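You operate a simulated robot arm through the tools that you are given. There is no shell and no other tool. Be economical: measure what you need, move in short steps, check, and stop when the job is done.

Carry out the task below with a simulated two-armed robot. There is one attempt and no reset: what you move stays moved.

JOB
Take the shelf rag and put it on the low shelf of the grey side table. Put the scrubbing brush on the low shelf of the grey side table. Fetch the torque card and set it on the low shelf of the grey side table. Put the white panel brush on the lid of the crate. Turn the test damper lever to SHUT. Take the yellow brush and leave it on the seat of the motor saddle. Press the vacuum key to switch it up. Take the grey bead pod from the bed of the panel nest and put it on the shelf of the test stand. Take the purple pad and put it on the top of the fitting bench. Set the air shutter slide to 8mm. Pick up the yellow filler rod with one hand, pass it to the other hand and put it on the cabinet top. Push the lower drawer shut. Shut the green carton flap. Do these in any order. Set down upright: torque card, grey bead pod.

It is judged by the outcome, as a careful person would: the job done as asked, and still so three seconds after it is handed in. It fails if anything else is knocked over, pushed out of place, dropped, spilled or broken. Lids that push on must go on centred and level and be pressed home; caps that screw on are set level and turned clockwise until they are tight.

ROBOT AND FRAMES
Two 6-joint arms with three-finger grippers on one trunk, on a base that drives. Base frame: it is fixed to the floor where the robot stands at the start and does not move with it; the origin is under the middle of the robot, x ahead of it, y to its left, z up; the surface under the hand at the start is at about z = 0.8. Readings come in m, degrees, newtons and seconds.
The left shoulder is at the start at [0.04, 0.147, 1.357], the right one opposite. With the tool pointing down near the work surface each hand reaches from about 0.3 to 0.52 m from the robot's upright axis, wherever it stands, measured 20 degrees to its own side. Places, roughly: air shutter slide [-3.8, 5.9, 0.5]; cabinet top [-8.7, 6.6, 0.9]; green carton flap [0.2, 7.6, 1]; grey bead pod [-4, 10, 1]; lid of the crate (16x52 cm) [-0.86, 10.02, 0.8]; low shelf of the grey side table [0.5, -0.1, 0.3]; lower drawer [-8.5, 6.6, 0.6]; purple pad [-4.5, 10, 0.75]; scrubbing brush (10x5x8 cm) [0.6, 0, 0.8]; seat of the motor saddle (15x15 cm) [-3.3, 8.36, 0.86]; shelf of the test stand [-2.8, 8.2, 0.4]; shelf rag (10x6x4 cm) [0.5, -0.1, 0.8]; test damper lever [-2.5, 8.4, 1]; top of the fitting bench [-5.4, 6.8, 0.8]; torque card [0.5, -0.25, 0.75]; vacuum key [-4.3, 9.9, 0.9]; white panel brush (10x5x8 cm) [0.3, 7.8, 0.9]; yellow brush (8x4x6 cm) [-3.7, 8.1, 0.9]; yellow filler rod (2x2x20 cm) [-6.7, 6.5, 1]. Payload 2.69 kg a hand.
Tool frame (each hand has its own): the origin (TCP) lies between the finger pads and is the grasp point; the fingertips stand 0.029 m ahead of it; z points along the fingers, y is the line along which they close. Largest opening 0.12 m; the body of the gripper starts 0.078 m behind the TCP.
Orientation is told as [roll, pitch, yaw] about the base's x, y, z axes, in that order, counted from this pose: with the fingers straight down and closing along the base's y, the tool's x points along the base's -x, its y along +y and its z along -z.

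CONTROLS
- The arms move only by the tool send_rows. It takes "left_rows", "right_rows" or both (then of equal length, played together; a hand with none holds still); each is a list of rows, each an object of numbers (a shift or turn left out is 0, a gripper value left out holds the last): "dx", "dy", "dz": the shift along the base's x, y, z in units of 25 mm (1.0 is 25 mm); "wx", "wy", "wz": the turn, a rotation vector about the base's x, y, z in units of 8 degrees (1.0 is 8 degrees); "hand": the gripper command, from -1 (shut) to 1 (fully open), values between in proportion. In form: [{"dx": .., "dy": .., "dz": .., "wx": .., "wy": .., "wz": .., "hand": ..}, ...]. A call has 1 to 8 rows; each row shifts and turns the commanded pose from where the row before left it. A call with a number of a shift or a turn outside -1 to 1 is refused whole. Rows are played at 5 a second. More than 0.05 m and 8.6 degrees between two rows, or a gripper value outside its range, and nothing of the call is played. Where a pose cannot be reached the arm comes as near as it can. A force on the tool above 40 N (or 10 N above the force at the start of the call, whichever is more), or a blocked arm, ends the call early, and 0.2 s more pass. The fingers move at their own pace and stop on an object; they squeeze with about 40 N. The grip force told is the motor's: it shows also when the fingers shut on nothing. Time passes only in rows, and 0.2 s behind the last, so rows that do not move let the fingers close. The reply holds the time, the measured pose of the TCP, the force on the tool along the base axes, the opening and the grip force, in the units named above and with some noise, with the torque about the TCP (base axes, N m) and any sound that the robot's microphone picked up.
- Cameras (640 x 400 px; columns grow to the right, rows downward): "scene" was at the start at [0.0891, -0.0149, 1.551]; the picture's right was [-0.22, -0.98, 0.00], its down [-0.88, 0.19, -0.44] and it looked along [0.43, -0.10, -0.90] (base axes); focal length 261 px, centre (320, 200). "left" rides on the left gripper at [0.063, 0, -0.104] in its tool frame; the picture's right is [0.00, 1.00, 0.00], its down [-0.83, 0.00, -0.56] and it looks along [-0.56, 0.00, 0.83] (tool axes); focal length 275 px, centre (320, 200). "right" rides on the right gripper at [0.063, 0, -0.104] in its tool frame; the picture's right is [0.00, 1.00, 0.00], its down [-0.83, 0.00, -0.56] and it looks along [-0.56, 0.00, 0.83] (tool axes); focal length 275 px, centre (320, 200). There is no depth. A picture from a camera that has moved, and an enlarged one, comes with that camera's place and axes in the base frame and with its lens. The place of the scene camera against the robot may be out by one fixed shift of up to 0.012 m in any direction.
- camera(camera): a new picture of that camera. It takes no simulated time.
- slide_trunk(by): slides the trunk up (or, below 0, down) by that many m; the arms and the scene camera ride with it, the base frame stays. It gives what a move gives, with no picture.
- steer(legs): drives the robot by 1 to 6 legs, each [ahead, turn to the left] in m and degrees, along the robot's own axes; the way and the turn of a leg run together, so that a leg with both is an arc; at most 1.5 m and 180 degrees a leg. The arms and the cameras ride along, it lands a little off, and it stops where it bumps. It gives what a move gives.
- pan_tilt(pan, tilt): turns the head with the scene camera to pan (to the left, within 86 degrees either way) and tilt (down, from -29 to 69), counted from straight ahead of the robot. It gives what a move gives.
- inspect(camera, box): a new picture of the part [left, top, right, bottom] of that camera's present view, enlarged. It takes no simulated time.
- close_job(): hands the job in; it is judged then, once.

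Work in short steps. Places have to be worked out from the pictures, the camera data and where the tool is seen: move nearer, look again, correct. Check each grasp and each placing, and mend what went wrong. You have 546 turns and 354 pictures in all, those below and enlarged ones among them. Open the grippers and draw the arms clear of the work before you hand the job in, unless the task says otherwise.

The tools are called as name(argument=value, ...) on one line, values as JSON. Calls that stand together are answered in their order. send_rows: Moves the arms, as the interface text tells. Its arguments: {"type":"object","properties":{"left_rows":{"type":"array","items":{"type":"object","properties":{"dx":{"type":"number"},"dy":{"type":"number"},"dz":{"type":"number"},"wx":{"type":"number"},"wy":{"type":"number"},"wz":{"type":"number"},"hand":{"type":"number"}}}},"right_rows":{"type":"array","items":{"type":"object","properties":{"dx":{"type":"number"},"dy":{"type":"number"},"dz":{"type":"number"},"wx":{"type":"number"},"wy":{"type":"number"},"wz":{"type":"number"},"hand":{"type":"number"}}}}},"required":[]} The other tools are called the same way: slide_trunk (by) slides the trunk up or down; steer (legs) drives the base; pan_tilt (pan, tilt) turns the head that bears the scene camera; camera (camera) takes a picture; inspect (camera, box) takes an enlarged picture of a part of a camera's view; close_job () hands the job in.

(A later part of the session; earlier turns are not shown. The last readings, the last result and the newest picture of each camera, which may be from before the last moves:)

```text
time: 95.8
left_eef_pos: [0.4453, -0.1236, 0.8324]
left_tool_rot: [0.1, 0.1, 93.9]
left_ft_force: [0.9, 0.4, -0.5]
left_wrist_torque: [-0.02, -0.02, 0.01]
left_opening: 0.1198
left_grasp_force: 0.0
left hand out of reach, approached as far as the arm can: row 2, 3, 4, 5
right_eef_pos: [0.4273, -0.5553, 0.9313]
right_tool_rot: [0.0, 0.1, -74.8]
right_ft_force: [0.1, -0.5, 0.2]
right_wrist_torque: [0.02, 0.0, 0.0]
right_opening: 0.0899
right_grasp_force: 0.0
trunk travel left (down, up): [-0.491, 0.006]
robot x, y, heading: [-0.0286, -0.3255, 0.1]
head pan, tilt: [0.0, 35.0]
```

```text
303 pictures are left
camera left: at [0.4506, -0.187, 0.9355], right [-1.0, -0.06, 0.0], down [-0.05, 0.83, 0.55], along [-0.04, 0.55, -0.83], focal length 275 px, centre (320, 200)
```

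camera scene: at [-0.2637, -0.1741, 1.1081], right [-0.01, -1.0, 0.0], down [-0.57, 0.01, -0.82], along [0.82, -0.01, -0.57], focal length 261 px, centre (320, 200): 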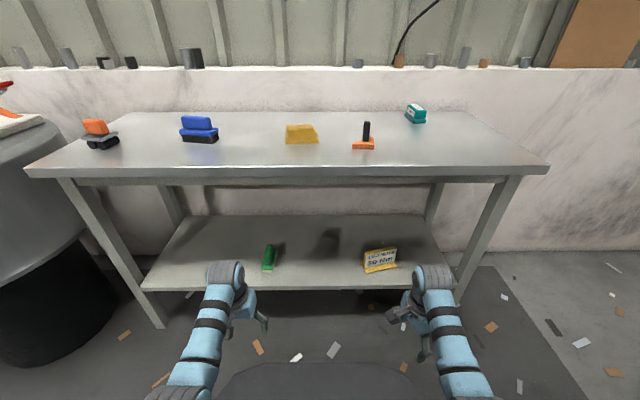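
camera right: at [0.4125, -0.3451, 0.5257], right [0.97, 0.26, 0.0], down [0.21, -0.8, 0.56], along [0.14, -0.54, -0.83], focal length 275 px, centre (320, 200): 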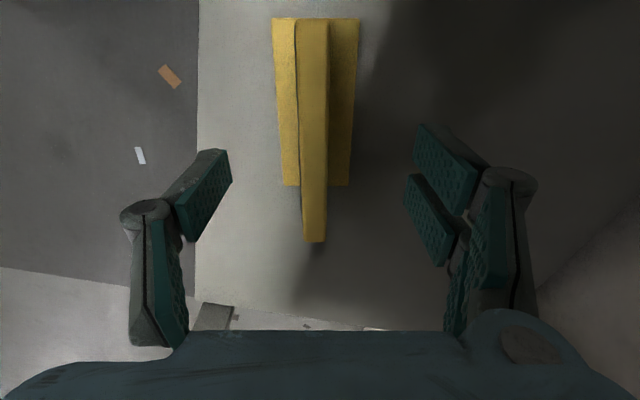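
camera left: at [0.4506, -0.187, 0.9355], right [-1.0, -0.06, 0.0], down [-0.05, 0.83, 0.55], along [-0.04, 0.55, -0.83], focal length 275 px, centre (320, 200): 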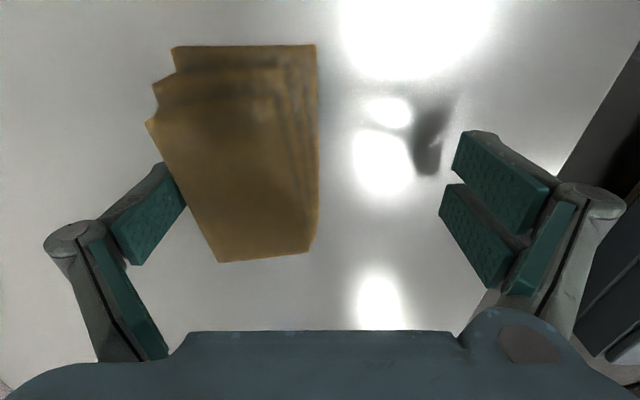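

Too far out; raise, drive 7 cm ahead, redo.

send_rows(left_rows=[{"dz": 1}, {"dz": 1}, {"dz": 1}, {"dz": 1}])

steer(legs=[[0.08, 0]])

send_rows(left_rows=[{"dx": -1}, {"dx": -1}, {"dx": -1}, {}])

camera(camera="left")

```text
time: 96.8
left_eef_pos: [0.4454, -0.1221, 0.9324]
left_tool_rot: [0.0, 0.1, 93.9]
left_ft_force: [0.5, 0.7, 0.6]
left_wrist_torque: [0.0, 0.0, 0.0]
left_opening: 0.1202
left_grasp_force: 0.1
right_eef_pos: [0.4275, -0.5532, 0.9311]
right_tool_rot: [0.0, 0.1, -74.8]
right_ft_force: [0.6, 1.0, 0.1]
right_wrist_torque: [0.01, 0.02, 0.02]
right_opening: 0.0901
right_grasp_force: 0.0
trunk travel left (down, up): [-0.491, 0.006]
robot x, y, heading: [-0.0259, -0.3276, 0.3]
head pan, tilt: [0.0, 35.0]
```

```text
time: 97.8
left_eef_pos: [0.5143, -0.1219, 0.9362]
left_tool_rot: [-0.7, 0.1, 94.0]
left_ft_force: [-0.7, 0.0, 0.4]
left_wrist_torque: [0.02, 0.01, -0.01]
left_opening: 0.1197
left_grasp_force: 0.1
right_eef_pos: [0.4937, -0.554, 0.9367]
right_tool_rot: [0.7, -0.1, -74.8]
right_ft_force: [-0.1, 0.0, -0.9]
right_wrist_torque: [-0.01, -0.02, 0.01]
right_opening: 0.0898
right_grasp_force: 0.0
trunk travel left (down, up): [-0.491, 0.006]
robot x, y, heading: [0.051, -0.3268, 0.3]
head pan, tilt: [0.0, 35.0]
```

```text
time: 98.8
left_eef_pos: [0.4474, -0.1226, 0.9306]
left_tool_rot: [-0.2, 0.1, 93.9]
left_ft_force: [1.0, 0.2, -0.9]
left_wrist_torque: [0.01, 0.02, -0.06]
left_opening: 0.1199
left_grasp_force: 0.0
right_eef_pos: [0.5033, -0.5538, 0.9313]
right_tool_rot: [0.0, 0.1, -74.8]
right_ft_force: [-0.4, -0.3, -0.5]
right_wrist_torque: [0.0, 0.05, 0.0]
right_opening: 0.0902
right_grasp_force: 0.1
trunk travel left (down, up): [-0.491, 0.006]
robot x, y, heading: [0.0527, -0.3287, 0.3]
head pan, tilt: [0.0, 35.0]
```

```text
302 pictures are left
camera left: at [0.4513, -0.1868, 1.0345], right [-1.0, -0.06, 0.0], down [-0.05, 0.83, 0.55], along [-0.03, 0.55, -0.83], focal length 275 px, centre (320, 200)
```

left: 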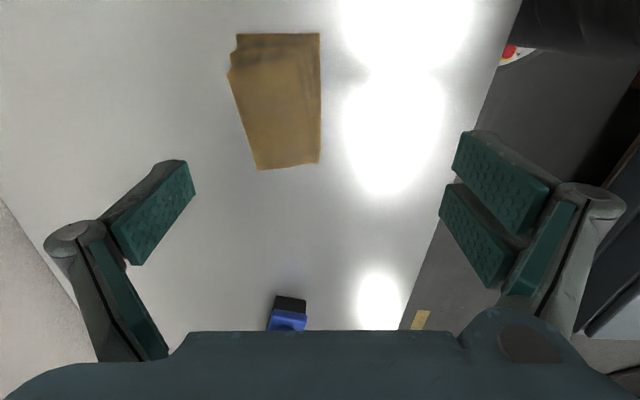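

Shift +33 mm in x and descend.

send_rows(left_rows=[{"dx": 0.65}, {"dx": 0.65, "dz": -0.5}, {"dz": -1}, {"dz": -1}, {"dz": -1}, {"dz": -1}, {"dz": -0.4}, {}])

camera(camera="left")

```text
time: 100.7
left_eef_pos: [0.4781, -0.1238, 0.8099]
left_tool_rot: [-0.1, 0.2, 93.9]
left_ft_force: [-3.4, -0.3, 13.9]
left_wrist_torque: [-0.07, 0.8, -0.04]
left_opening: 0.1206
left_grasp_force: 0.1
right_eef_pos: [0.501, -0.5547, 0.9327]
right_tool_rot: [0.2, -0.1, -74.8]
right_ft_force: [0.3, -0.5, 0.7]
right_wrist_torque: [0.0, 0.02, -0.01]
right_opening: 0.0901
right_grasp_force: 0.0
trunk travel left (down, up): [-0.491, 0.006]
robot x, y, heading: [0.0506, -0.3199, 0.5]
head pan, tilt: [0.0, 35.0]
```

```text
301 pictures are left
camera left: at [0.4825, -0.1869, 0.913], right [-1.0, -0.06, 0.0], down [-0.06, 0.83, 0.55], along [-0.03, 0.55, -0.83], focal length 275 px, centre (320, 200)
```

left: 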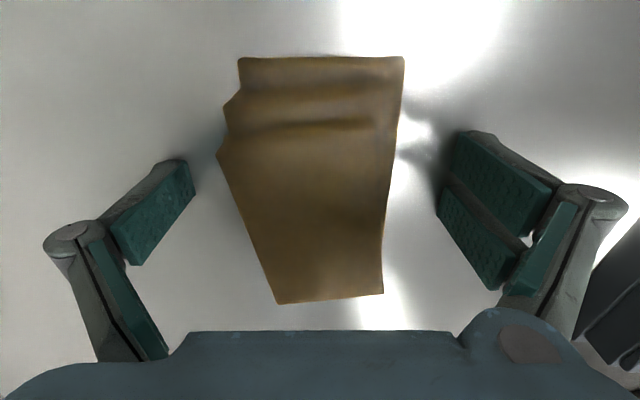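

Fingertips touch the table (z_table≈0.78). Ease up 4 mm and close.

send_rows(left_rows=[{"dz": 0.15}, {"hand": 0}, {"hand": -1}, {}, {}, {}])

send_rows(left_rows=[{"dz": 1}, {"dz": 1}, {"dz": 1}, {"dz": 1}, {"dz": 1}])

camera(camera="left")

```text
time: 101.3
left_eef_pos: [0.4671, -0.1237, 0.8215]
left_tool_rot: [0.0, -0.3, 94.0]
left_ft_force: [-35.8, 2.4, 88.1]
left_wrist_torque: [-0.66, 5.09, -0.95]
left_opening: 0.0891
left_grasp_force: 43.6
right_eef_pos: [0.4916, -0.5562, 0.9386]
right_tool_rot: [1.0, 0.0, -74.7]
right_ft_force: [0.0, 0.2, 0.4]
right_wrist_torque: [0.0, -0.01, 0.02]
right_opening: 0.0898
right_grasp_force: 0.0
trunk travel left (down, up): [-0.491, 0.006]
robot x, y, heading: [0.0494, -0.3281, 0.3]
head pan, tilt: [0.0, 35.0]
stopped in row 3 (left hand): the force on the tool passed its limit at 49 N (the readings are from after the stop); the commanded pose is now the measured one
```

```text
time: 102.5
left_eef_pos: [0.4791, -0.1223, 0.9384]
left_tool_rot: [0.2, 0.0, 94.0]
left_ft_force: [-0.4, 0.3, -0.9]
left_wrist_torque: [-0.01, 0.01, -0.04]
left_opening: 0.0553
left_grasp_force: 40.0
right_eef_pos: [0.5037, -0.5539, 0.9313]
right_tool_rot: [0.0, 0.0, -74.8]
right_ft_force: [-0.7, -0.1, -0.6]
right_wrist_torque: [0.0, -0.01, 0.0]
right_opening: 0.0901
right_grasp_force: 0.0
trunk travel left (down, up): [-0.491, 0.006]
robot x, y, heading: [0.051, -0.3259, 0.2]
head pan, tilt: [0.0, 35.0]
```

```text
300 pictures are left
camera left: at [0.4854, -0.1859, 1.0404], right [-1.0, -0.06, 0.0], down [-0.05, 0.83, 0.56], along [-0.04, 0.55, -0.83], focal length 275 px, centre (320, 200)
```

left: 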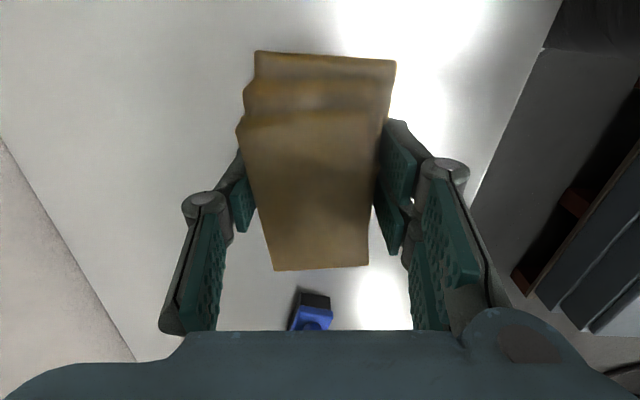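

Rag held. Back off, lower the trunk, set the hand height for the shelf.

steer(legs=[[-0.43, 0]])

slide_trunk(by=-0.4)

slide_trunk(by=-0.09)

send_rows(left_rows=[{"dz": -1}, {"dz": -1}, {"dz": -0.6}, {}])

camera(camera="scene")

```text
time: 105.1
left_eef_pos: [0.0636, -0.1262, 0.9368]
left_tool_rot: [0.2, 0.0, 93.3]
left_ft_force: [0.5, 0.3, -0.6]
left_wrist_torque: [-0.02, 0.01, 0.01]
left_opening: 0.0546
left_grasp_force: 40.2
right_eef_pos: [0.0823, -0.5586, 0.9315]
right_tool_rot: [0.0, 0.1, -75.2]
right_ft_force: [0.1, 0.7, -0.6]
right_wrist_torque: [0.0, 0.01, 0.01]
right_opening: 0.0901
right_grasp_force: 0.1
trunk travel left (down, up): [-0.491, 0.006]
robot x, y, heading: [-0.3669, -0.3247, -0.3]
head pan, tilt: [0.0, 35.0]
```

```text
time: 108.9
left_eef_pos: [0.0633, -0.1271, 0.5399]
left_tool_rot: [-0.3, 0.1, 93.4]
left_ft_force: [-0.8, -0.6, 0.0]
left_wrist_torque: [0.02, 0.01, 0.0]
left_opening: 0.055
left_grasp_force: 40.0
right_eef_pos: [0.0806, -0.5593, 0.531]
right_tool_rot: [0.1, -0.1, -75.2]
right_ft_force: [-0.1, 1.1, -0.1]
right_wrist_torque: [0.02, -0.02, 0.03]
right_opening: 0.0897
right_grasp_force: 0.1
trunk travel left (down, up): [-0.091, 0.406]
robot x, y, heading: [-0.3669, -0.3247, -0.3]
head pan, tilt: [0.0, 35.0]
```

```text
time: 110.2
left_eef_pos: [0.0613, -0.1207, 0.4481]
left_tool_rot: [-0.1, -0.7, 93.7]
left_ft_force: [-0.4, -0.2, -0.9]
left_wrist_torque: [-0.03, 0.0, 0.02]
left_opening: 0.0547
left_grasp_force: 39.8
right_eef_pos: [0.0799, -0.5573, 0.4438]
right_tool_rot: [0.2, -0.1, -75.2]
right_ft_force: [-0.4, 0.2, -0.4]
right_wrist_torque: [-0.01, -0.01, 0.04]
right_opening: 0.0896
right_grasp_force: 0.0
trunk travel left (down, up): [-0.001, 0.496]
robot x, y, heading: [-0.3709, -0.3251, -0.5]
head pan, tilt: [0.0, 35.0]
```

```text
time: 111.2
left_eef_pos: [0.0619, -0.122, 0.3817]
left_tool_rot: [0.3, -0.4, 93.6]
left_ft_force: [-0.1, -1.2, -0.4]
left_wrist_torque: [-0.04, 0.02, 0.0]
left_opening: 0.0548
left_grasp_force: 40.7
right_eef_pos: [0.0796, -0.559, 0.4442]
right_tool_rot: [0.0, -0.1, -75.3]
right_ft_force: [0.7, 0.4, -0.1]
right_wrist_torque: [0.0, -0.01, 0.01]
right_opening: 0.0899
right_grasp_force: 0.1
trunk travel left (down, up): [-0.001, 0.496]
robot x, y, heading: [-0.3654, -0.328, -0.2]
head pan, tilt: [0.0, 35.0]
```

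```text
299 pictures are left
camera scene: at [-0.2527, -0.3277, 1.1081], right [0.0, -1.0, 0.0], down [-0.57, 0.0, -0.82], along [0.82, 0.0, -0.57], focal length 261 px, centre (320, 200)
```

scene: 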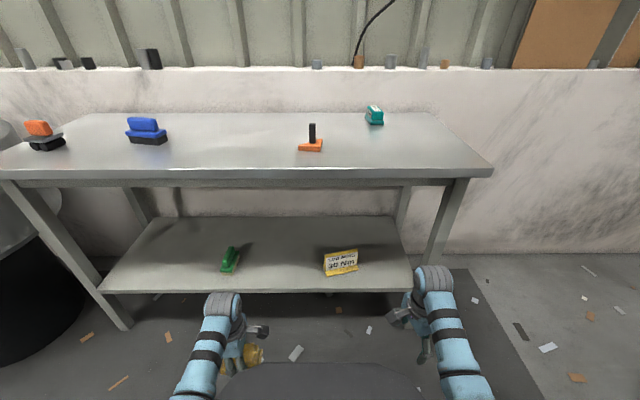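

Drive in 0.25 first, then check.

steer(legs=[[0.25, 0]])

camera(camera="scene")

camera(camera="left")

```text
time: 113.0
left_eef_pos: [0.3052, -0.1228, 0.3824]
left_tool_rot: [0.1, -0.4, 93.5]
left_ft_force: [-0.9, 0.7, 0.2]
left_wrist_torque: [-0.01, -0.03, 0.01]
left_opening: 0.0551
left_grasp_force: 40.2
right_eef_pos: [0.325, -0.5605, 0.4431]
right_tool_rot: [0.0, -0.1, -75.3]
right_ft_force: [0.3, -0.3, -0.7]
right_wrist_torque: [0.02, 0.02, 0.0]
right_opening: 0.0899
right_grasp_force: 0.1
trunk travel left (down, up): [-0.001, 0.496]
robot x, y, heading: [-0.1248, -0.3255, -0.3]
head pan, tilt: [0.0, 35.0]
```

```text
298 pictures are left
camera scene: at [-0.0075, -0.3289, 1.108], right [0.0, -1.0, 0.0], down [-0.57, 0.0, -0.82], along [0.82, 0.0, -0.57], focal length 261 px, centre (320, 200)
```

scene: 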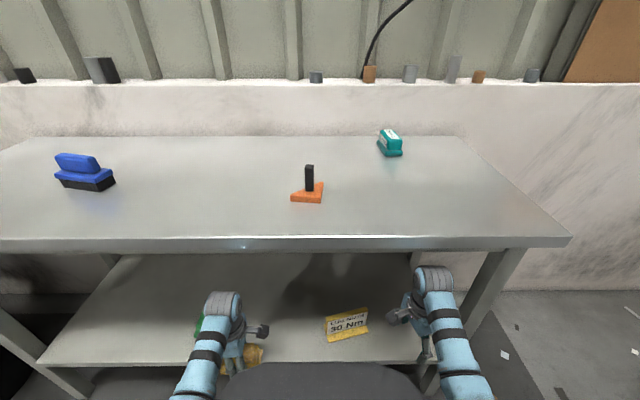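

```text
297 pictures are left
camera left: at [0.3115, -0.1876, 0.4855], right [-1.0, -0.06, 0.0], down [-0.05, 0.83, 0.56], along [-0.03, 0.56, -0.83], focal length 275 px, centre (320, 200)
```

left: 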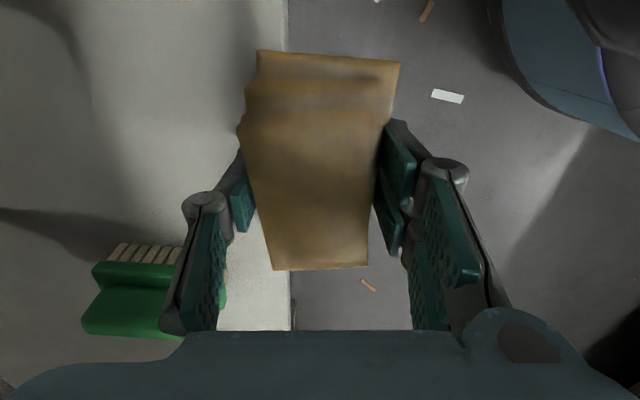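

Clear; drive 0.12 m more and lower.

steer(legs=[[0.125, 0]])

send_rows(left_rows=[{"dz": -0.5}, {"dz": -0.4}, {"dz": -0.4}, {"dz": -0.2}, {}])

camera(camera="left")

```text
time: 114.2
left_eef_pos: [0.4309, -0.1237, 0.3834]
left_tool_rot: [0.2, -0.6, 93.6]
left_ft_force: [0.3, 0.1, -0.9]
left_wrist_torque: [-0.01, -0.01, 0.01]
left_opening: 0.0547
left_grasp_force: 39.9
right_eef_pos: [0.4493, -0.5606, 0.443]
right_tool_rot: [0.1, -0.1, -75.4]
right_ft_force: [-0.4, -0.5, 0.4]
right_wrist_torque: [0.02, 0.02, -0.05]
right_opening: 0.0899
right_grasp_force: 0.1
trunk travel left (down, up): [-0.001, 0.496]
robot x, y, heading: [-0.0016, -0.3268, -0.3]
head pan, tilt: [0.0, 35.0]
```

```text
time: 115.4
left_eef_pos: [0.4331, -0.1228, 0.3462]
left_tool_rot: [0.2, -0.5, 93.6]
left_ft_force: [0.1, 0.4, -1.1]
left_wrist_torque: [0.01, 0.0, 0.01]
left_opening: 0.0549
left_grasp_force: 40.1
right_eef_pos: [0.4485, -0.5599, 0.4434]
right_tool_rot: [0.1, -0.1, -75.3]
right_ft_force: [-0.6, -1.1, -0.7]
right_wrist_torque: [0.01, 0.02, 0.02]
right_opening: 0.09
right_grasp_force: 0.1
trunk travel left (down, up): [-0.001, 0.496]
robot x, y, heading: [0.001, -0.3284, -0.3]
head pan, tilt: [0.0, 35.0]
```

```text
296 pictures are left
camera left: at [0.437, -0.1878, 0.4479], right [-1.0, -0.06, 0.0], down [-0.05, 0.83, 0.56], along [-0.03, 0.56, -0.83], focal length 275 px, centre (320, 200)
```

left: 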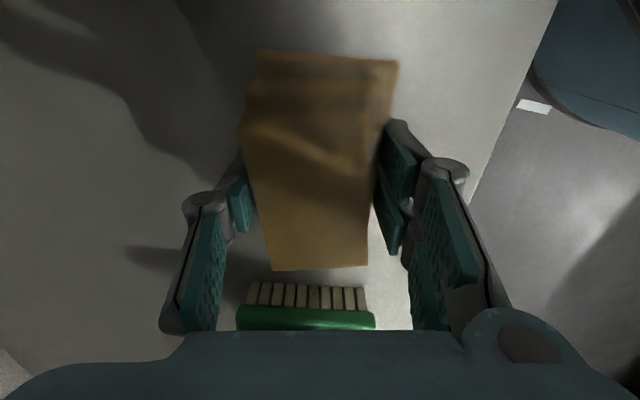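

send_rows(left_rows=[{"dz": -0.4}, {"dz": -0.3}, {"dz": -0.15}, {"dz": -0.15}, {}])

```text
time: 116.3
left_eef_pos: [0.4328, -0.1236, 0.3283]
left_tool_rot: [-0.1, -0.4, 93.6]
left_ft_force: [-12.9, -0.5, 28.9]
left_wrist_torque: [-0.07, 0.43, -0.05]
left_opening: 0.0547
left_grasp_force: 40.2
right_eef_pos: [0.4478, -0.5596, 0.4448]
right_tool_rot: [0.3, 0.0, -75.3]
right_ft_force: [-1.1, -0.3, -0.1]
right_wrist_torque: [0.02, 0.0, 0.01]
right_opening: 0.09
right_grasp_force: 0.1
trunk travel left (down, up): [-0.001, 0.496]
robot x, y, heading: [-0.0039, -0.327, -0.1]
head pan, tilt: [0.0, 35.0]
stopped in row 4 (left hand): the force on the tool passed its limit at 45 N (the readings are from after the stop); the commanded pose is now the measured one
```

Contact. Ease up 2 mm, open, and rise.

send_rows(left_rows=[{"dz": 0.1}, {"hand": 0.2}, {"hand": 0.6}, {}, {"dz": 0.6}, {"dz": 0.8}, {"dz": 0.8}, {}])

camera(camera="left")

```text
time: 118.2
left_eef_pos: [0.4336, -0.1212, 0.3829]
left_tool_rot: [0.1, -0.4, 93.6]
left_ft_force: [-0.3, 0.2, -0.9]
left_wrist_torque: [0.01, 0.0, 0.01]
left_opening: 0.0961
left_grasp_force: 0.0
right_eef_pos: [0.449, -0.5598, 0.4431]
right_tool_rot: [0.2, -0.1, -75.3]
right_ft_force: [0.1, 0.8, -0.8]
right_wrist_torque: [0.0, 0.01, 0.0]
right_opening: 0.0899
right_grasp_force: 0.0
trunk travel left (down, up): [-0.001, 0.496]
robot x, y, heading: [-0.001, -0.3294, -0.3]
head pan, tilt: [0.0, 35.0]
```

```text
295 pictures are left
camera left: at [0.4382, -0.1862, 0.4858], right [-1.0, -0.06, 0.0], down [-0.05, 0.83, 0.56], along [-0.03, 0.56, -0.83], focal length 275 px, centre (320, 200)
```

left: 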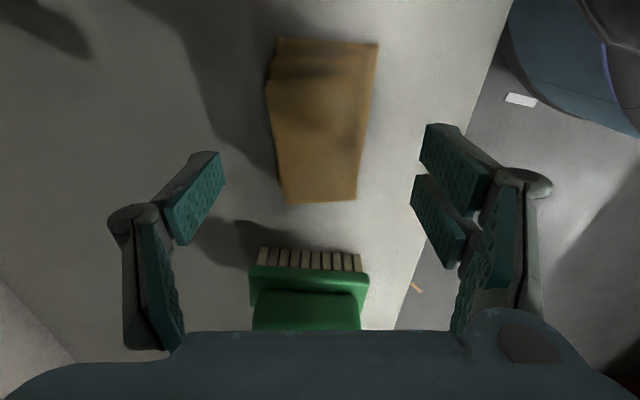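

Rag placed. Back out, raise the trunk and look around to the left for navigation.

steer(legs=[[-0.55, 0]])

slide_trunk(by=0.4)

pan_tilt(pan=0, tilt=45)

camera(camera="scene")

pan_tilt(pan=80, tilt=15)

camera(camera="scene")

```text
time: 121.0
left_eef_pos: [-0.0674, -0.1283, 0.3819]
left_tool_rot: [0.2, -0.6, 93.3]
left_ft_force: [-0.7, -0.1, -0.9]
left_wrist_torque: [0.0, 0.02, 0.02]
left_opening: 0.0961
left_grasp_force: 0.1
right_eef_pos: [-0.0529, -0.5645, 0.4436]
right_tool_rot: [0.2, 0.1, -75.6]
right_ft_force: [0.7, -0.9, 0.7]
right_wrist_torque: [-0.01, 0.02, 0.0]
right_opening: 0.0902
right_grasp_force: 0.1
trunk travel left (down, up): [-0.001, 0.496]
robot x, y, heading: [-0.5031, -0.333, -0.4]
head pan, tilt: [0.0, 35.0]
stopped in leg 1: the robot was blocked; the commanded pose is now the measured one
```

```text
time: 124.8
left_eef_pos: [-0.0679, -0.1271, 0.782]
left_tool_rot: [0.3, -0.5, 93.4]
left_ft_force: [0.5, -0.4, -0.3]
left_wrist_torque: [-0.03, -0.02, 0.02]
left_opening: 0.0962
left_grasp_force: 0.0
right_eef_pos: [-0.0526, -0.5644, 0.8426]
right_tool_rot: [0.2, 0.0, -75.6]
right_ft_force: [1.1, 0.3, 0.1]
right_wrist_torque: [0.02, -0.01, -0.02]
right_opening: 0.0901
right_grasp_force: 0.1
trunk travel left (down, up): [-0.401, 0.096]
robot x, y, heading: [-0.5027, -0.3322, -0.9]
head pan, tilt: [0.0, 35.0]
```

```text
time: 125.6
left_eef_pos: [-0.0668, -0.1252, 0.7809]
left_tool_rot: [0.2, -0.5, 93.3]
left_ft_force: [0.8, -0.5, -0.3]
left_wrist_torque: [0.0, -0.01, 0.0]
left_opening: 0.096
left_grasp_force: 0.0
right_eef_pos: [-0.0533, -0.5635, 0.8425]
right_tool_rot: [0.3, 0.0, -75.6]
right_ft_force: [-0.1, 0.1, 0.4]
right_wrist_torque: [-0.01, 0.03, 0.01]
right_opening: 0.09
right_grasp_force: 0.1
trunk travel left (down, up): [-0.401, 0.096]
robot x, y, heading: [-0.5022, -0.3306, -1.1]
head pan, tilt: [0.0, 45.0]
```

```text
294 pictures are left
camera scene: at [-0.3916, -0.3348, 1.4923], right [-0.01, -1.0, 0.0], down [-0.71, 0.01, -0.71], along [0.71, -0.01, -0.71], focal length 261 px, centre (320, 200)
```

scene: 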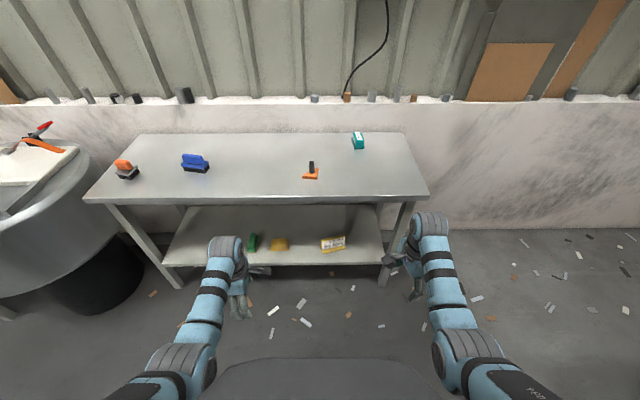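

```text
time: 127.1
left_eef_pos: [-0.0667, -0.1269, 0.7814]
left_tool_rot: [0.1, -0.5, 93.3]
left_ft_force: [0.3, -0.4, -0.9]
left_wrist_torque: [-0.02, -0.03, 0.0]
left_opening: 0.0962
left_grasp_force: 0.1
right_eef_pos: [-0.0531, -0.5646, 0.8435]
right_tool_rot: [0.3, 0.0, -75.6]
right_ft_force: [0.4, 0.5, 0.3]
right_wrist_torque: [0.02, -0.01, 0.0]
right_opening: 0.0902
right_grasp_force: 0.1
trunk travel left (down, up): [-0.401, 0.096]
robot x, y, heading: [-0.4996, -0.332, -0.9]
head pan, tilt: [80.0, 15.0]
```

```text
293 pictures are left
camera scene: at [-0.4558, -0.2422, 1.5391], right [0.98, -0.18, 0.0], down [-0.05, -0.25, -0.97], along [0.18, 0.95, -0.26], focal length 261 px, centre (320, 200)
```

scene: 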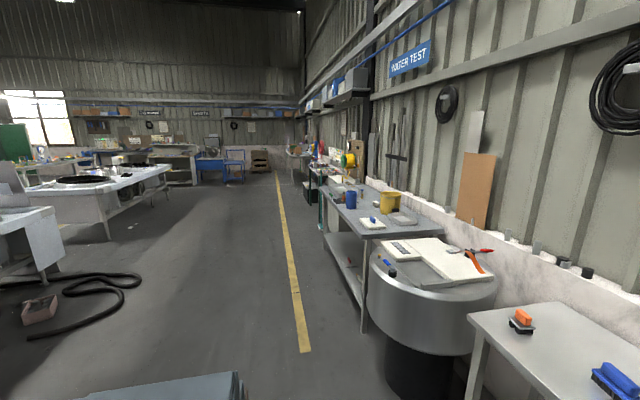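

Something blocks behind; the aisle along +y at x≈−0.4 looks clear. Move forward a little, turn left and drive up the aisle.

slide_trunk(by=0.09)

steer(legs=[[0.06, 0], [0, 91], [1.5, 0], [1.5, 0]])

pan_tilt(pan=0, tilt=20)

camera(camera="scene")

```text
time: 128.3
left_eef_pos: [-0.0671, -0.1269, 0.8714]
left_tool_rot: [0.2, -0.5, 93.3]
left_ft_force: [-0.1, 0.0, -0.2]
left_wrist_torque: [0.01, 0.01, -0.01]
left_opening: 0.0959
left_grasp_force: 0.1
right_eef_pos: [-0.0531, -0.5656, 0.9326]
right_tool_rot: [0.2, 0.0, -75.7]
right_ft_force: [0.4, 0.3, 0.4]
right_wrist_torque: [0.02, 0.03, 0.0]
right_opening: 0.0899
right_grasp_force: 0.1
trunk travel left (down, up): [-0.491, 0.006]
robot x, y, heading: [-0.5023, -0.3354, -0.5]
head pan, tilt: [80.0, 15.0]
```

```text
time: 134.7
left_eef_pos: [-0.6779, 0.155, 0.8703]
left_tool_rot: [0.1, -0.6, -173.2]
left_ft_force: [-0.4, 0.4, 0.3]
left_wrist_torque: [0.0, -0.08, -0.01]
left_opening: 0.0957
left_grasp_force: 0.1
right_eef_pos: [-0.2425, 0.1974, 0.9329]
right_tool_rot: [0.1, 0.1, 18.0]
right_ft_force: [-0.5, 0.5, -0.1]
right_wrist_torque: [-0.02, -0.09, 0.02]
right_opening: 0.09
right_grasp_force: 0.0
trunk travel left (down, up): [-0.491, 0.006]
robot x, y, heading: [-0.4389, -0.2669, 100.4]
head pan, tilt: [80.0, 15.0]
stopped in leg 3: the robot was blocked; the commanded pose is now the measured one
```

```text
time: 136.2
left_eef_pos: [-0.677, 0.1538, 0.872]
left_tool_rot: [-0.1, -0.7, -172.9]
left_ft_force: [0.7, -0.7, 0.1]
left_wrist_torque: [0.01, 0.04, -0.04]
left_opening: 0.096
left_grasp_force: 0.0
right_eef_pos: [-0.24, 0.1964, 0.9335]
right_tool_rot: [0.2, 0.2, 18.3]
right_ft_force: [-0.8, 0.5, -0.3]
right_wrist_torque: [0.01, -0.01, 0.01]
right_opening: 0.09
right_grasp_force: 0.0
trunk travel left (down, up): [-0.491, 0.006]
robot x, y, heading: [-0.4398, -0.265, 100.5]
head pan, tilt: [0.0, 20.0]
```

```text
292 pictures are left
camera scene: at [-0.4517, -0.1566, 1.6209], right [0.98, 0.18, 0.0], down [0.06, -0.34, -0.94], along [-0.17, 0.92, -0.34], focal length 261 px, centre (320, 200)
```

scene: 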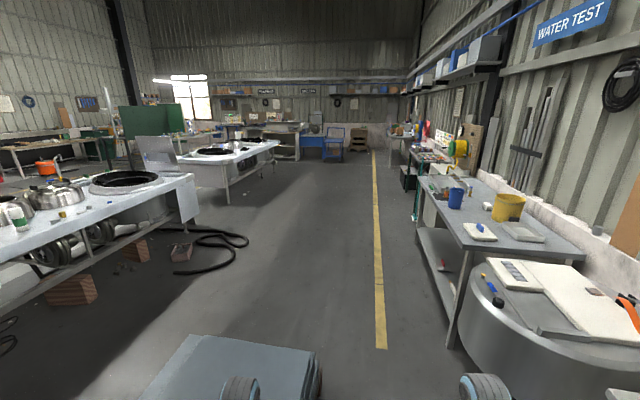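

A grey box blocks the left half of the aisle. Look down at it.

pan_tilt(pan=0, tilt=55)

camera(camera="scene")

pan_tilt(pan=80, tilt=40)

camera(camera="scene")

```text
time: 137.2
left_eef_pos: [-0.6765, 0.1538, 0.8714]
left_tool_rot: [-0.1, -0.8, -172.9]
left_ft_force: [0.1, -0.8, 0.3]
left_wrist_torque: [0.0, 0.02, -0.01]
left_opening: 0.0958
left_grasp_force: 0.1
right_eef_pos: [-0.2409, 0.1972, 0.9317]
right_tool_rot: [0.2, 0.2, 18.2]
right_ft_force: [0.2, -0.2, 0.3]
right_wrist_torque: [-0.01, 0.01, -0.01]
right_opening: 0.0899
right_grasp_force: 0.1
trunk travel left (down, up): [-0.491, 0.006]
robot x, y, heading: [-0.4383, -0.2726, 100.8]
head pan, tilt: [0.0, 55.0]
```

```text
291 pictures are left
camera scene: at [-0.4479, -0.1769, 1.5688], right [0.98, 0.18, 0.0], down [0.15, -0.8, -0.57], along [-0.11, 0.56, -0.82], focal length 261 px, centre (320, 200)
```

scene: 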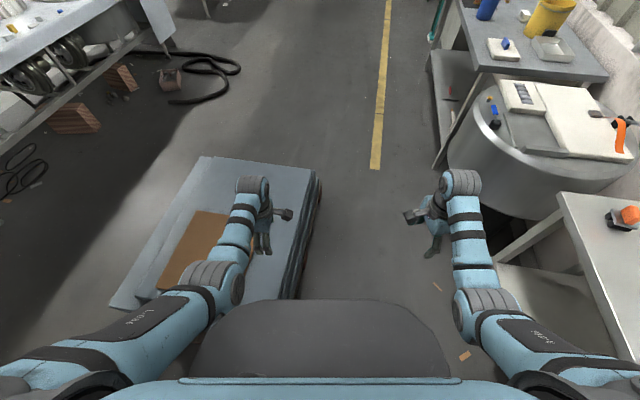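

```text
time: 138.7
left_eef_pos: [-0.6776, 0.1533, 0.8715]
left_tool_rot: [-0.1, -0.7, -172.9]
left_ft_force: [0.1, 1.1, -0.6]
left_wrist_torque: [-0.02, 0.03, 0.01]
left_opening: 0.096
left_grasp_force: 0.0
right_eef_pos: [-0.2402, 0.1973, 0.9323]
right_tool_rot: [0.2, 0.2, 18.2]
right_ft_force: [-0.3, -0.3, -0.5]
right_wrist_torque: [0.02, 0.0, -0.01]
right_opening: 0.0903
right_grasp_force: 0.0
trunk travel left (down, up): [-0.491, 0.006]
robot x, y, heading: [-0.442, -0.2678, 100.8]
head pan, tilt: [80.0, 40.0]
```

```text
290 pictures are left
camera scene: at [-0.5197, -0.2486, 1.5895], right [-0.01, 1.0, 0.0], down [0.64, 0.01, -0.77], along [-0.77, -0.01, -0.64], focal length 261 px, centre (320, 200)
```

scene: 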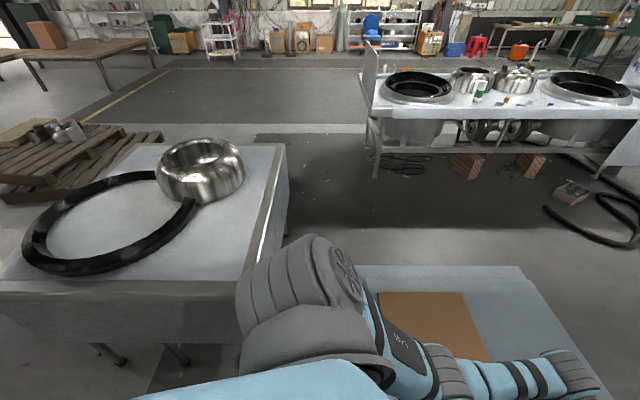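

The box's right edge is at x≈−0.6 and the drum's left at x≈0.05; I need to run along x≈−0.27. Raise the left hand and shift over.

send_rows(left_rows=[{"dz": 1}, {"dz": 1}, {"dz": 1}, {"dz": 1}], right_rows=[{"dz": 1}, {"dz": 1}, {}, {}])

steer(legs=[[-0.04, 0], [0, -72], [0.2, 0], [0, 61.5]])

pan_tilt(pan=0, tilt=55)

camera(camera="scene")

```text
time: 139.7
left_eef_pos: [-0.6761, 0.1521, 0.9722]
left_tool_rot: [-0.1, -0.7, -172.9]
left_ft_force: [0.3, -0.9, 0.2]
left_wrist_torque: [0.01, -0.02, 0.0]
left_opening: 0.096
left_grasp_force: 0.0
right_eef_pos: [-0.2405, 0.199, 0.9779]
right_tool_rot: [0.3, 0.3, 18.2]
right_ft_force: [-1.0, -0.6, -0.8]
right_wrist_torque: [-0.02, -0.01, 0.02]
right_opening: 0.09
right_grasp_force: 0.1
right hand out of reach, approached as far as the arm can: row 2
trunk travel left (down, up): [-0.491, 0.006]
robot x, y, heading: [-0.4398, -0.2665, 100.7]
head pan, tilt: [80.0, 40.0]
```

```text
time: 147.6
left_eef_pos: [-0.4214, 0.2466, 0.9721]
left_tool_rot: [-0.3, -0.7, 177.1]
left_ft_force: [-0.4, -0.3, 0.3]
left_wrist_torque: [-0.03, 0.0, 0.02]
left_opening: 0.0961
left_grasp_force: 0.1
right_eef_pos: [0.0178, 0.2159, 0.9784]
right_tool_rot: [0.4, 0.3, 8.2]
right_ft_force: [-0.6, -0.1, 0.0]
right_wrist_torque: [0.02, -0.02, -0.03]
right_opening: 0.09
right_grasp_force: 0.2
trunk travel left (down, up): [-0.491, 0.006]
robot x, y, heading: [-0.2591, -0.2074, 90.5]
head pan, tilt: [80.0, 40.0]
```

```text
time: 149.1
left_eef_pos: [-0.4208, 0.2462, 0.9721]
left_tool_rot: [-0.2, -0.7, 177.0]
left_ft_force: [0.0, -0.7, -0.2]
left_wrist_torque: [0.0, -0.01, -0.02]
left_opening: 0.0962
left_grasp_force: 0.0
right_eef_pos: [0.0176, 0.2167, 0.9794]
right_tool_rot: [0.3, 0.4, 8.2]
right_ft_force: [-0.3, 0.4, 0.5]
right_wrist_torque: [-0.01, -0.01, -0.03]
right_opening: 0.09
right_grasp_force: 0.0
trunk travel left (down, up): [-0.491, 0.006]
robot x, y, heading: [-0.2617, -0.209, 90.4]
head pan, tilt: [0.0, 55.0]
```

```text
289 pictures are left
camera scene: at [-0.2534, -0.1164, 1.5688], right [1.0, 0.01, 0.0], down [0.01, -0.82, -0.57], along [-0.01, 0.57, -0.82], focal length 261 px, centre (320, 200)
```

scene: 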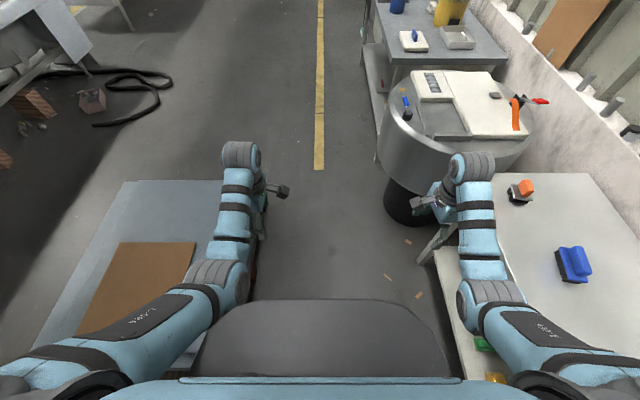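

Lane is clear. Pull the right hand inward a bit and drive forward 1.4 m.

send_rows(right_rows=[{"dx": -1}, {"dx": -1}, {"dx": -1}])

steer(legs=[[1.4, 1.5]])

pan_tilt(pan=0, tilt=25)

camera(camera="scene")

```text
time: 149.9
left_eef_pos: [-0.4225, 0.2463, 0.972]
left_tool_rot: [-0.1, -0.7, 176.9]
left_ft_force: [0.5, -1.0, 0.5]
left_wrist_torque: [0.01, -0.03, 0.01]
left_opening: 0.0958
left_grasp_force: 0.0
right_eef_pos: [-0.0602, 0.2207, 0.9723]
right_tool_rot: [0.3, 0.2, 8.2]
right_ft_force: [-0.4, -0.5, 0.0]
right_wrist_torque: [0.0, -0.02, 0.04]
right_opening: 0.0901
right_grasp_force: 0.2
right hand out of reach, approached as far as the arm can: row 1
trunk travel left (down, up): [-0.491, 0.006]
robot x, y, heading: [-0.2575, -0.2098, 90.6]
head pan, tilt: [0.0, 55.0]
```

```text
time: 156.9
left_eef_pos: [-0.4819, 1.6497, 0.973]
left_tool_rot: [-0.1, -0.7, 179.4]
left_ft_force: [0.0, -0.7, 0.4]
left_wrist_torque: [0.01, 0.01, 0.0]
left_opening: 0.0963
left_grasp_force: 0.0
right_eef_pos: [-0.1164, 1.6381, 0.9727]
right_tool_rot: [0.4, 0.1, 10.6]
right_ft_force: [0.0, -0.9, 0.3]
right_wrist_torque: [0.02, 0.01, 0.01]
right_opening: 0.09
right_grasp_force: 0.0
trunk travel left (down, up): [-0.491, 0.006]
robot x, y, heading: [-0.3021, 1.2016, 92.9]
head pan, tilt: [0.0, 55.0]
```

```text
time: 157.9
left_eef_pos: [-0.4806, 1.6493, 0.9725]
left_tool_rot: [0.0, -0.7, 179.5]
left_ft_force: [-0.3, 0.6, 0.3]
left_wrist_torque: [-0.01, 0.01, 0.02]
left_opening: 0.0962
left_grasp_force: 0.0
right_eef_pos: [-0.1173, 1.6389, 0.9723]
right_tool_rot: [0.4, 0.3, 10.5]
right_ft_force: [0.3, 0.3, -0.8]
right_wrist_torque: [0.0, 0.02, -0.01]
right_opening: 0.0899
right_grasp_force: 0.1
trunk travel left (down, up): [-0.491, 0.006]
robot x, y, heading: [-0.3029, 1.2057, 93.2]
head pan, tilt: [0.0, 25.0]
```

```text
288 pictures are left
camera scene: at [-0.2997, 1.3143, 1.6127], right [1.0, 0.05, 0.0], down [0.02, -0.42, -0.91], along [-0.05, 0.9, -0.42], focal length 261 px, centre (320, 200)
```

scene: 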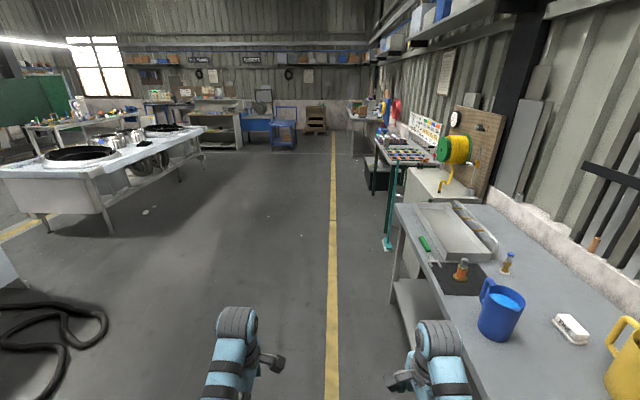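

Continue up the aisle 4.3 m.

steer(legs=[[1.45, -1], [1.45, 0], [1.4, 0]])

camera(camera="scene")

```text
time: 178.3
left_eef_pos: [-0.5195, 5.929, 0.9732]
left_tool_rot: [-0.1, -0.7, 176.5]
left_ft_force: [0.2, -0.1, -0.2]
left_wrist_torque: [0.0, 0.03, 0.03]
left_opening: 0.096
left_grasp_force: 0.0
right_eef_pos: [-0.1575, 5.8995, 0.9733]
right_tool_rot: [0.2, 0.2, 7.6]
right_ft_force: [0.3, -0.3, -0.1]
right_wrist_torque: [0.0, 0.03, 0.0]
right_opening: 0.0901
right_grasp_force: 0.1
trunk travel left (down, up): [-0.491, 0.006]
robot x, y, heading: [-0.3613, 5.474, 90.0]
head pan, tilt: [0.0, 25.0]
```

```text
287 pictures are left
camera scene: at [-0.3556, 5.5845, 1.6129], right [1.0, 0.0, 0.0], down [0.0, -0.42, -0.91], along [0.0, 0.91, -0.42], focal length 261 px, centre (320, 200)
```

scene: 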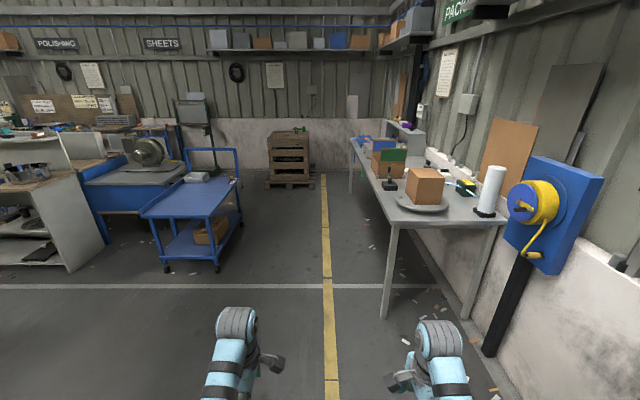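

The packing bench with the green-flap carton is ahead right. Zoom in.

inspect(camera="scene", box=[330, 110, 530, 235])

inspect(camera="scene", box=[60, 80, 330, 249])

```text
3.20 times, centred on (430, 172) of scene
camera zoom: at [-0.3556, 5.5845, 1.6129], right [1.0, 0.0, 0.0], down [0.0, -0.42, -0.91], along [0.0, 0.91, -0.42], focal length 836 px, centre (-32, 288)
```

zoom: 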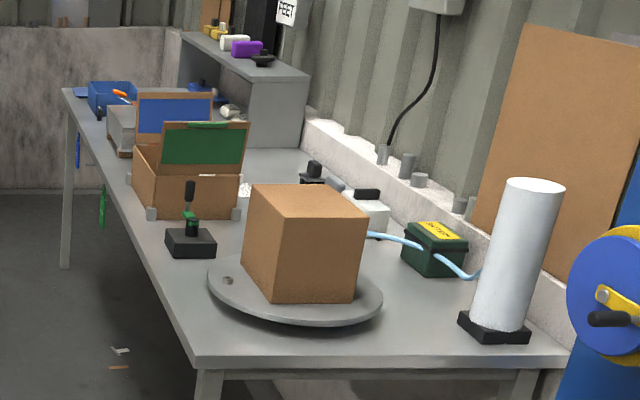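

```text
2.37 times, centred on (195, 164) of scene
camera zoom: at [-0.3556, 5.5845, 1.6129], right [1.0, 0.0, 0.0], down [0.0, -0.42, -0.91], along [0.0, 0.91, -0.42], focal length 618 px, centre (616, 284)
```

zoom: 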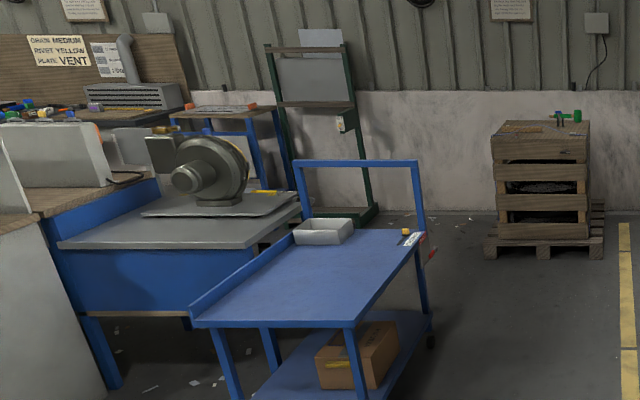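

Green-flap carton around (0.25,7.7). Drive to about (−0.45,7.55) and turn to face the bench.

steer(legs=[[1.2, 0], [0, 8], [0.85, 0], [0, -98]])

pan_tilt(pan=0, tilt=35)

camera(camera="scene")

```text
time: 193.3
left_eef_pos: [-0.052, 7.704, 0.9733]
left_tool_rot: [-0.1, -0.7, 88.5]
left_ft_force: [-0.5, -0.4, -0.7]
left_wrist_torque: [0.01, -0.02, 0.01]
left_opening: 0.0962
left_grasp_force: 0.1
right_eef_pos: [-0.0707, 7.3403, 0.9718]
right_tool_rot: [0.3, 0.2, -80.4]
right_ft_force: [0.0, 0.7, -0.3]
right_wrist_torque: [0.0, -0.03, 0.0]
right_opening: 0.0899
right_grasp_force: 0.0
trunk travel left (down, up): [-0.491, 0.006]
robot x, y, heading: [-0.505, 7.5294, 1.8]
head pan, tilt: [0.0, 25.0]
```

```text
time: 194.0
left_eef_pos: [-0.0526, 7.704, 0.9713]
left_tool_rot: [-0.1, -0.7, 88.7]
left_ft_force: [0.3, 0.1, 0.1]
left_wrist_torque: [-0.01, -0.01, 0.02]
left_opening: 0.0959
left_grasp_force: 0.0
right_eef_pos: [-0.0697, 7.3395, 0.9735]
right_tool_rot: [0.3, 0.3, -80.4]
right_ft_force: [-0.4, 0.6, -0.4]
right_wrist_torque: [-0.02, 0.01, 0.02]
right_opening: 0.0899
right_grasp_force: 0.0
trunk travel left (down, up): [-0.491, 0.006]
robot x, y, heading: [-0.4993, 7.5336, 1.9]
head pan, tilt: [0.0, 35.0]
```

```text
284 pictures are left
camera scene: at [-0.3862, 7.5338, 1.5971], right [0.03, -1.0, 0.0], down [-0.57, -0.02, -0.82], along [0.82, 0.03, -0.57], focal length 261 px, centre (320, 200)
```

scene: 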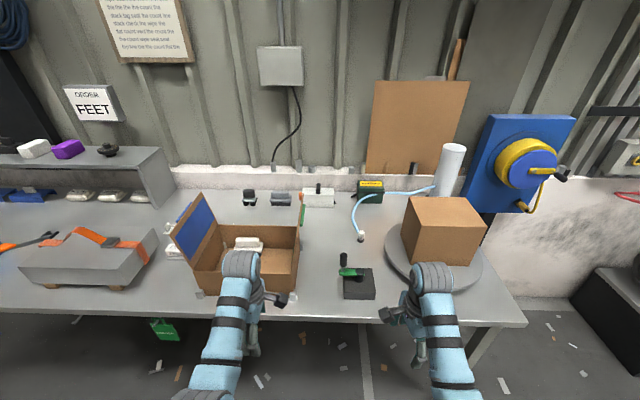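

inspect(camera="scene", box=[140, 170, 400, 332])

```text
2.46 times, centred on (270, 251) of scene
camera zoom: at [-0.3862, 7.5338, 1.5971], right [0.03, -1.0, 0.0], down [-0.57, -0.02, -0.82], along [0.82, 0.03, -0.57], focal length 643 px, centre (443, 74)
```

zoom: 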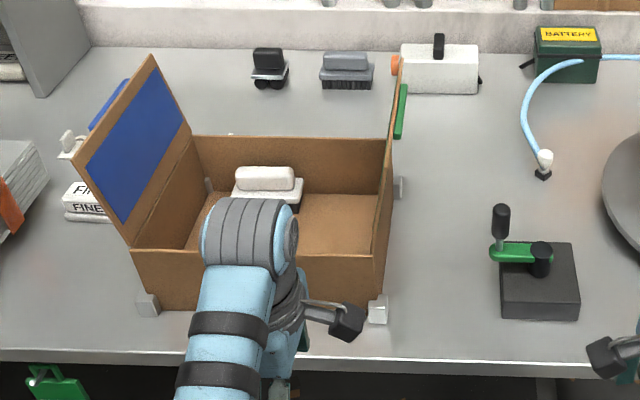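

The white brush lies inside the carton at ≈(0.334,7.836). I shift the robot to y≈7.66 then approach straight.

steer(legs=[[0, 60], [0.14, 0], [0, -62], [0.2, 0]])

pan_tilt(pan=0, tilt=50)

camera(camera="scene")

```text
time: 201.5
left_eef_pos: [0.1232, 7.8217, 0.9752]
left_tool_rot: [-0.6, -0.6, 87.0]
left_ft_force: [-0.2, 1.1, 0.4]
left_wrist_torque: [-0.07, -0.01, 0.0]
left_opening: 0.0968
left_grasp_force: 0.3
right_eef_pos: [0.0934, 7.4589, 0.9745]
right_tool_rot: [0.1, 0.1, -81.6]
right_ft_force: [-20.3, -9.0, 10.9]
right_wrist_torque: [0.51, -1.09, -0.11]
right_opening: 0.0819
right_grasp_force: 0.1
trunk travel left (down, up): [-0.491, 0.006]
robot x, y, heading: [-0.3255, 7.6572, 0.4]
head pan, tilt: [0.0, 35.0]
stopped in leg 4: the force on the tool passed its limit at 153 N (the readings are from after the stop); the commanded pose is now the measured one
```

```text
time: 202.3
left_eef_pos: [0.1238, 7.8181, 0.9761]
left_tool_rot: [-0.6, -0.8, 87.0]
left_ft_force: [-1.5, 0.2, -0.2]
left_wrist_torque: [-0.01, 0.02, -0.03]
left_opening: 0.0962
left_grasp_force: 0.1
right_eef_pos: [0.0952, 7.4536, 0.9739]
right_tool_rot: [0.3, 0.3, -81.6]
right_ft_force: [-19.3, -9.8, 9.6]
right_wrist_torque: [0.49, -1.08, -0.17]
right_opening: 0.0801
right_grasp_force: 0.0
trunk travel left (down, up): [-0.491, 0.006]
robot x, y, heading: [-0.3264, 7.6564, 0.3]
head pan, tilt: [0.0, 50.0]
```

```text
282 pictures are left
camera scene: at [-0.229, 7.6543, 1.5759], right [0.01, -1.0, 0.0], down [-0.76, 0.0, -0.65], along [0.65, 0.0, -0.76], focal length 261 px, centre (320, 200)
```

scene: 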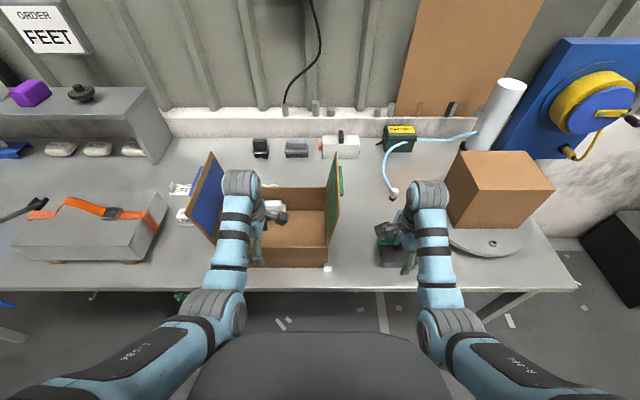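

The right gripper bumped the lever device. Back off immediately and inspect.

steer(legs=[[-0.12, 0]])

camera(camera="right")

inspect(camera="scene", box=[160, 120, 480, 320])

```text
time: 203.4
left_eef_pos: [0.0648, 7.8218, 0.9686]
left_tool_rot: [-1.4, -1.1, 87.3]
left_ft_force: [14.9, -2.0, -9.3]
left_wrist_torque: [0.0, 0.36, 0.06]
left_opening: 0.1018
left_grasp_force: 3.8
right_eef_pos: [0.0306, 7.4555, 0.9712]
right_tool_rot: [-0.2, 0.5, -81.6]
right_ft_force: [0.2, 0.1, -0.2]
right_wrist_torque: [0.0, -0.02, 0.0]
right_opening: 0.0897
right_grasp_force: 0.1
trunk travel left (down, up): [-0.491, 0.006]
robot x, y, heading: [-0.3983, 7.659, 0.3]
head pan, tilt: [0.0, 50.0]
stopped in leg 1: the force on the tool passed its limit at 161 N (the readings are from after the stop); the commanded pose is now the measured one
```

```text
281 pictures are left
camera right: at [0.0244, 7.5174, 1.0739], right [0.99, 0.15, 0.0], down [0.13, -0.83, 0.55], along [0.08, -0.54, -0.84], focal length 275 px, centre (320, 200)
```

right: 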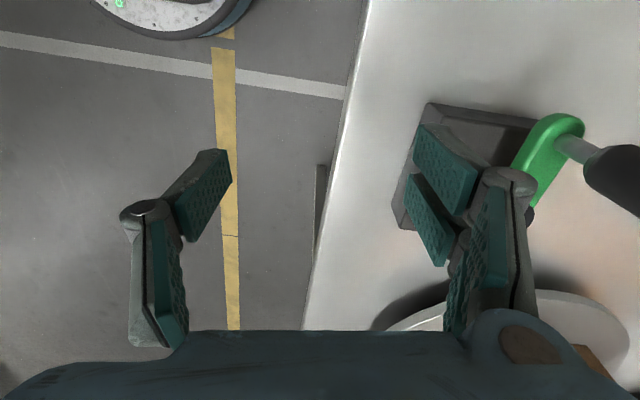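

```text
2.00 times, centred on (320, 220) of scene
camera zoom: at [-0.2869, 7.657, 1.5748], right [0.01, -1.0, 0.0], down [-0.77, -0.01, -0.64], along [0.64, 0.0, -0.77], focal length 522 px, centre (320, 160)
```

zoom: 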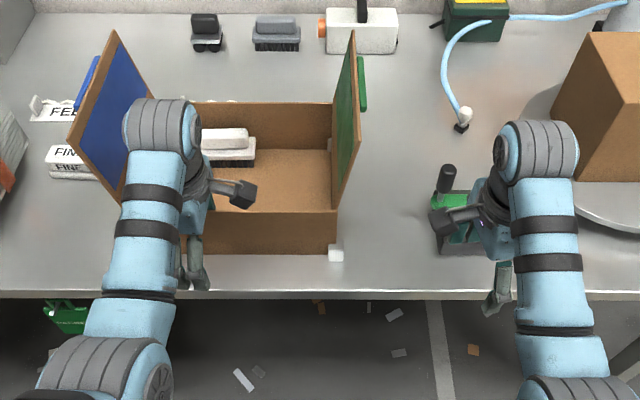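

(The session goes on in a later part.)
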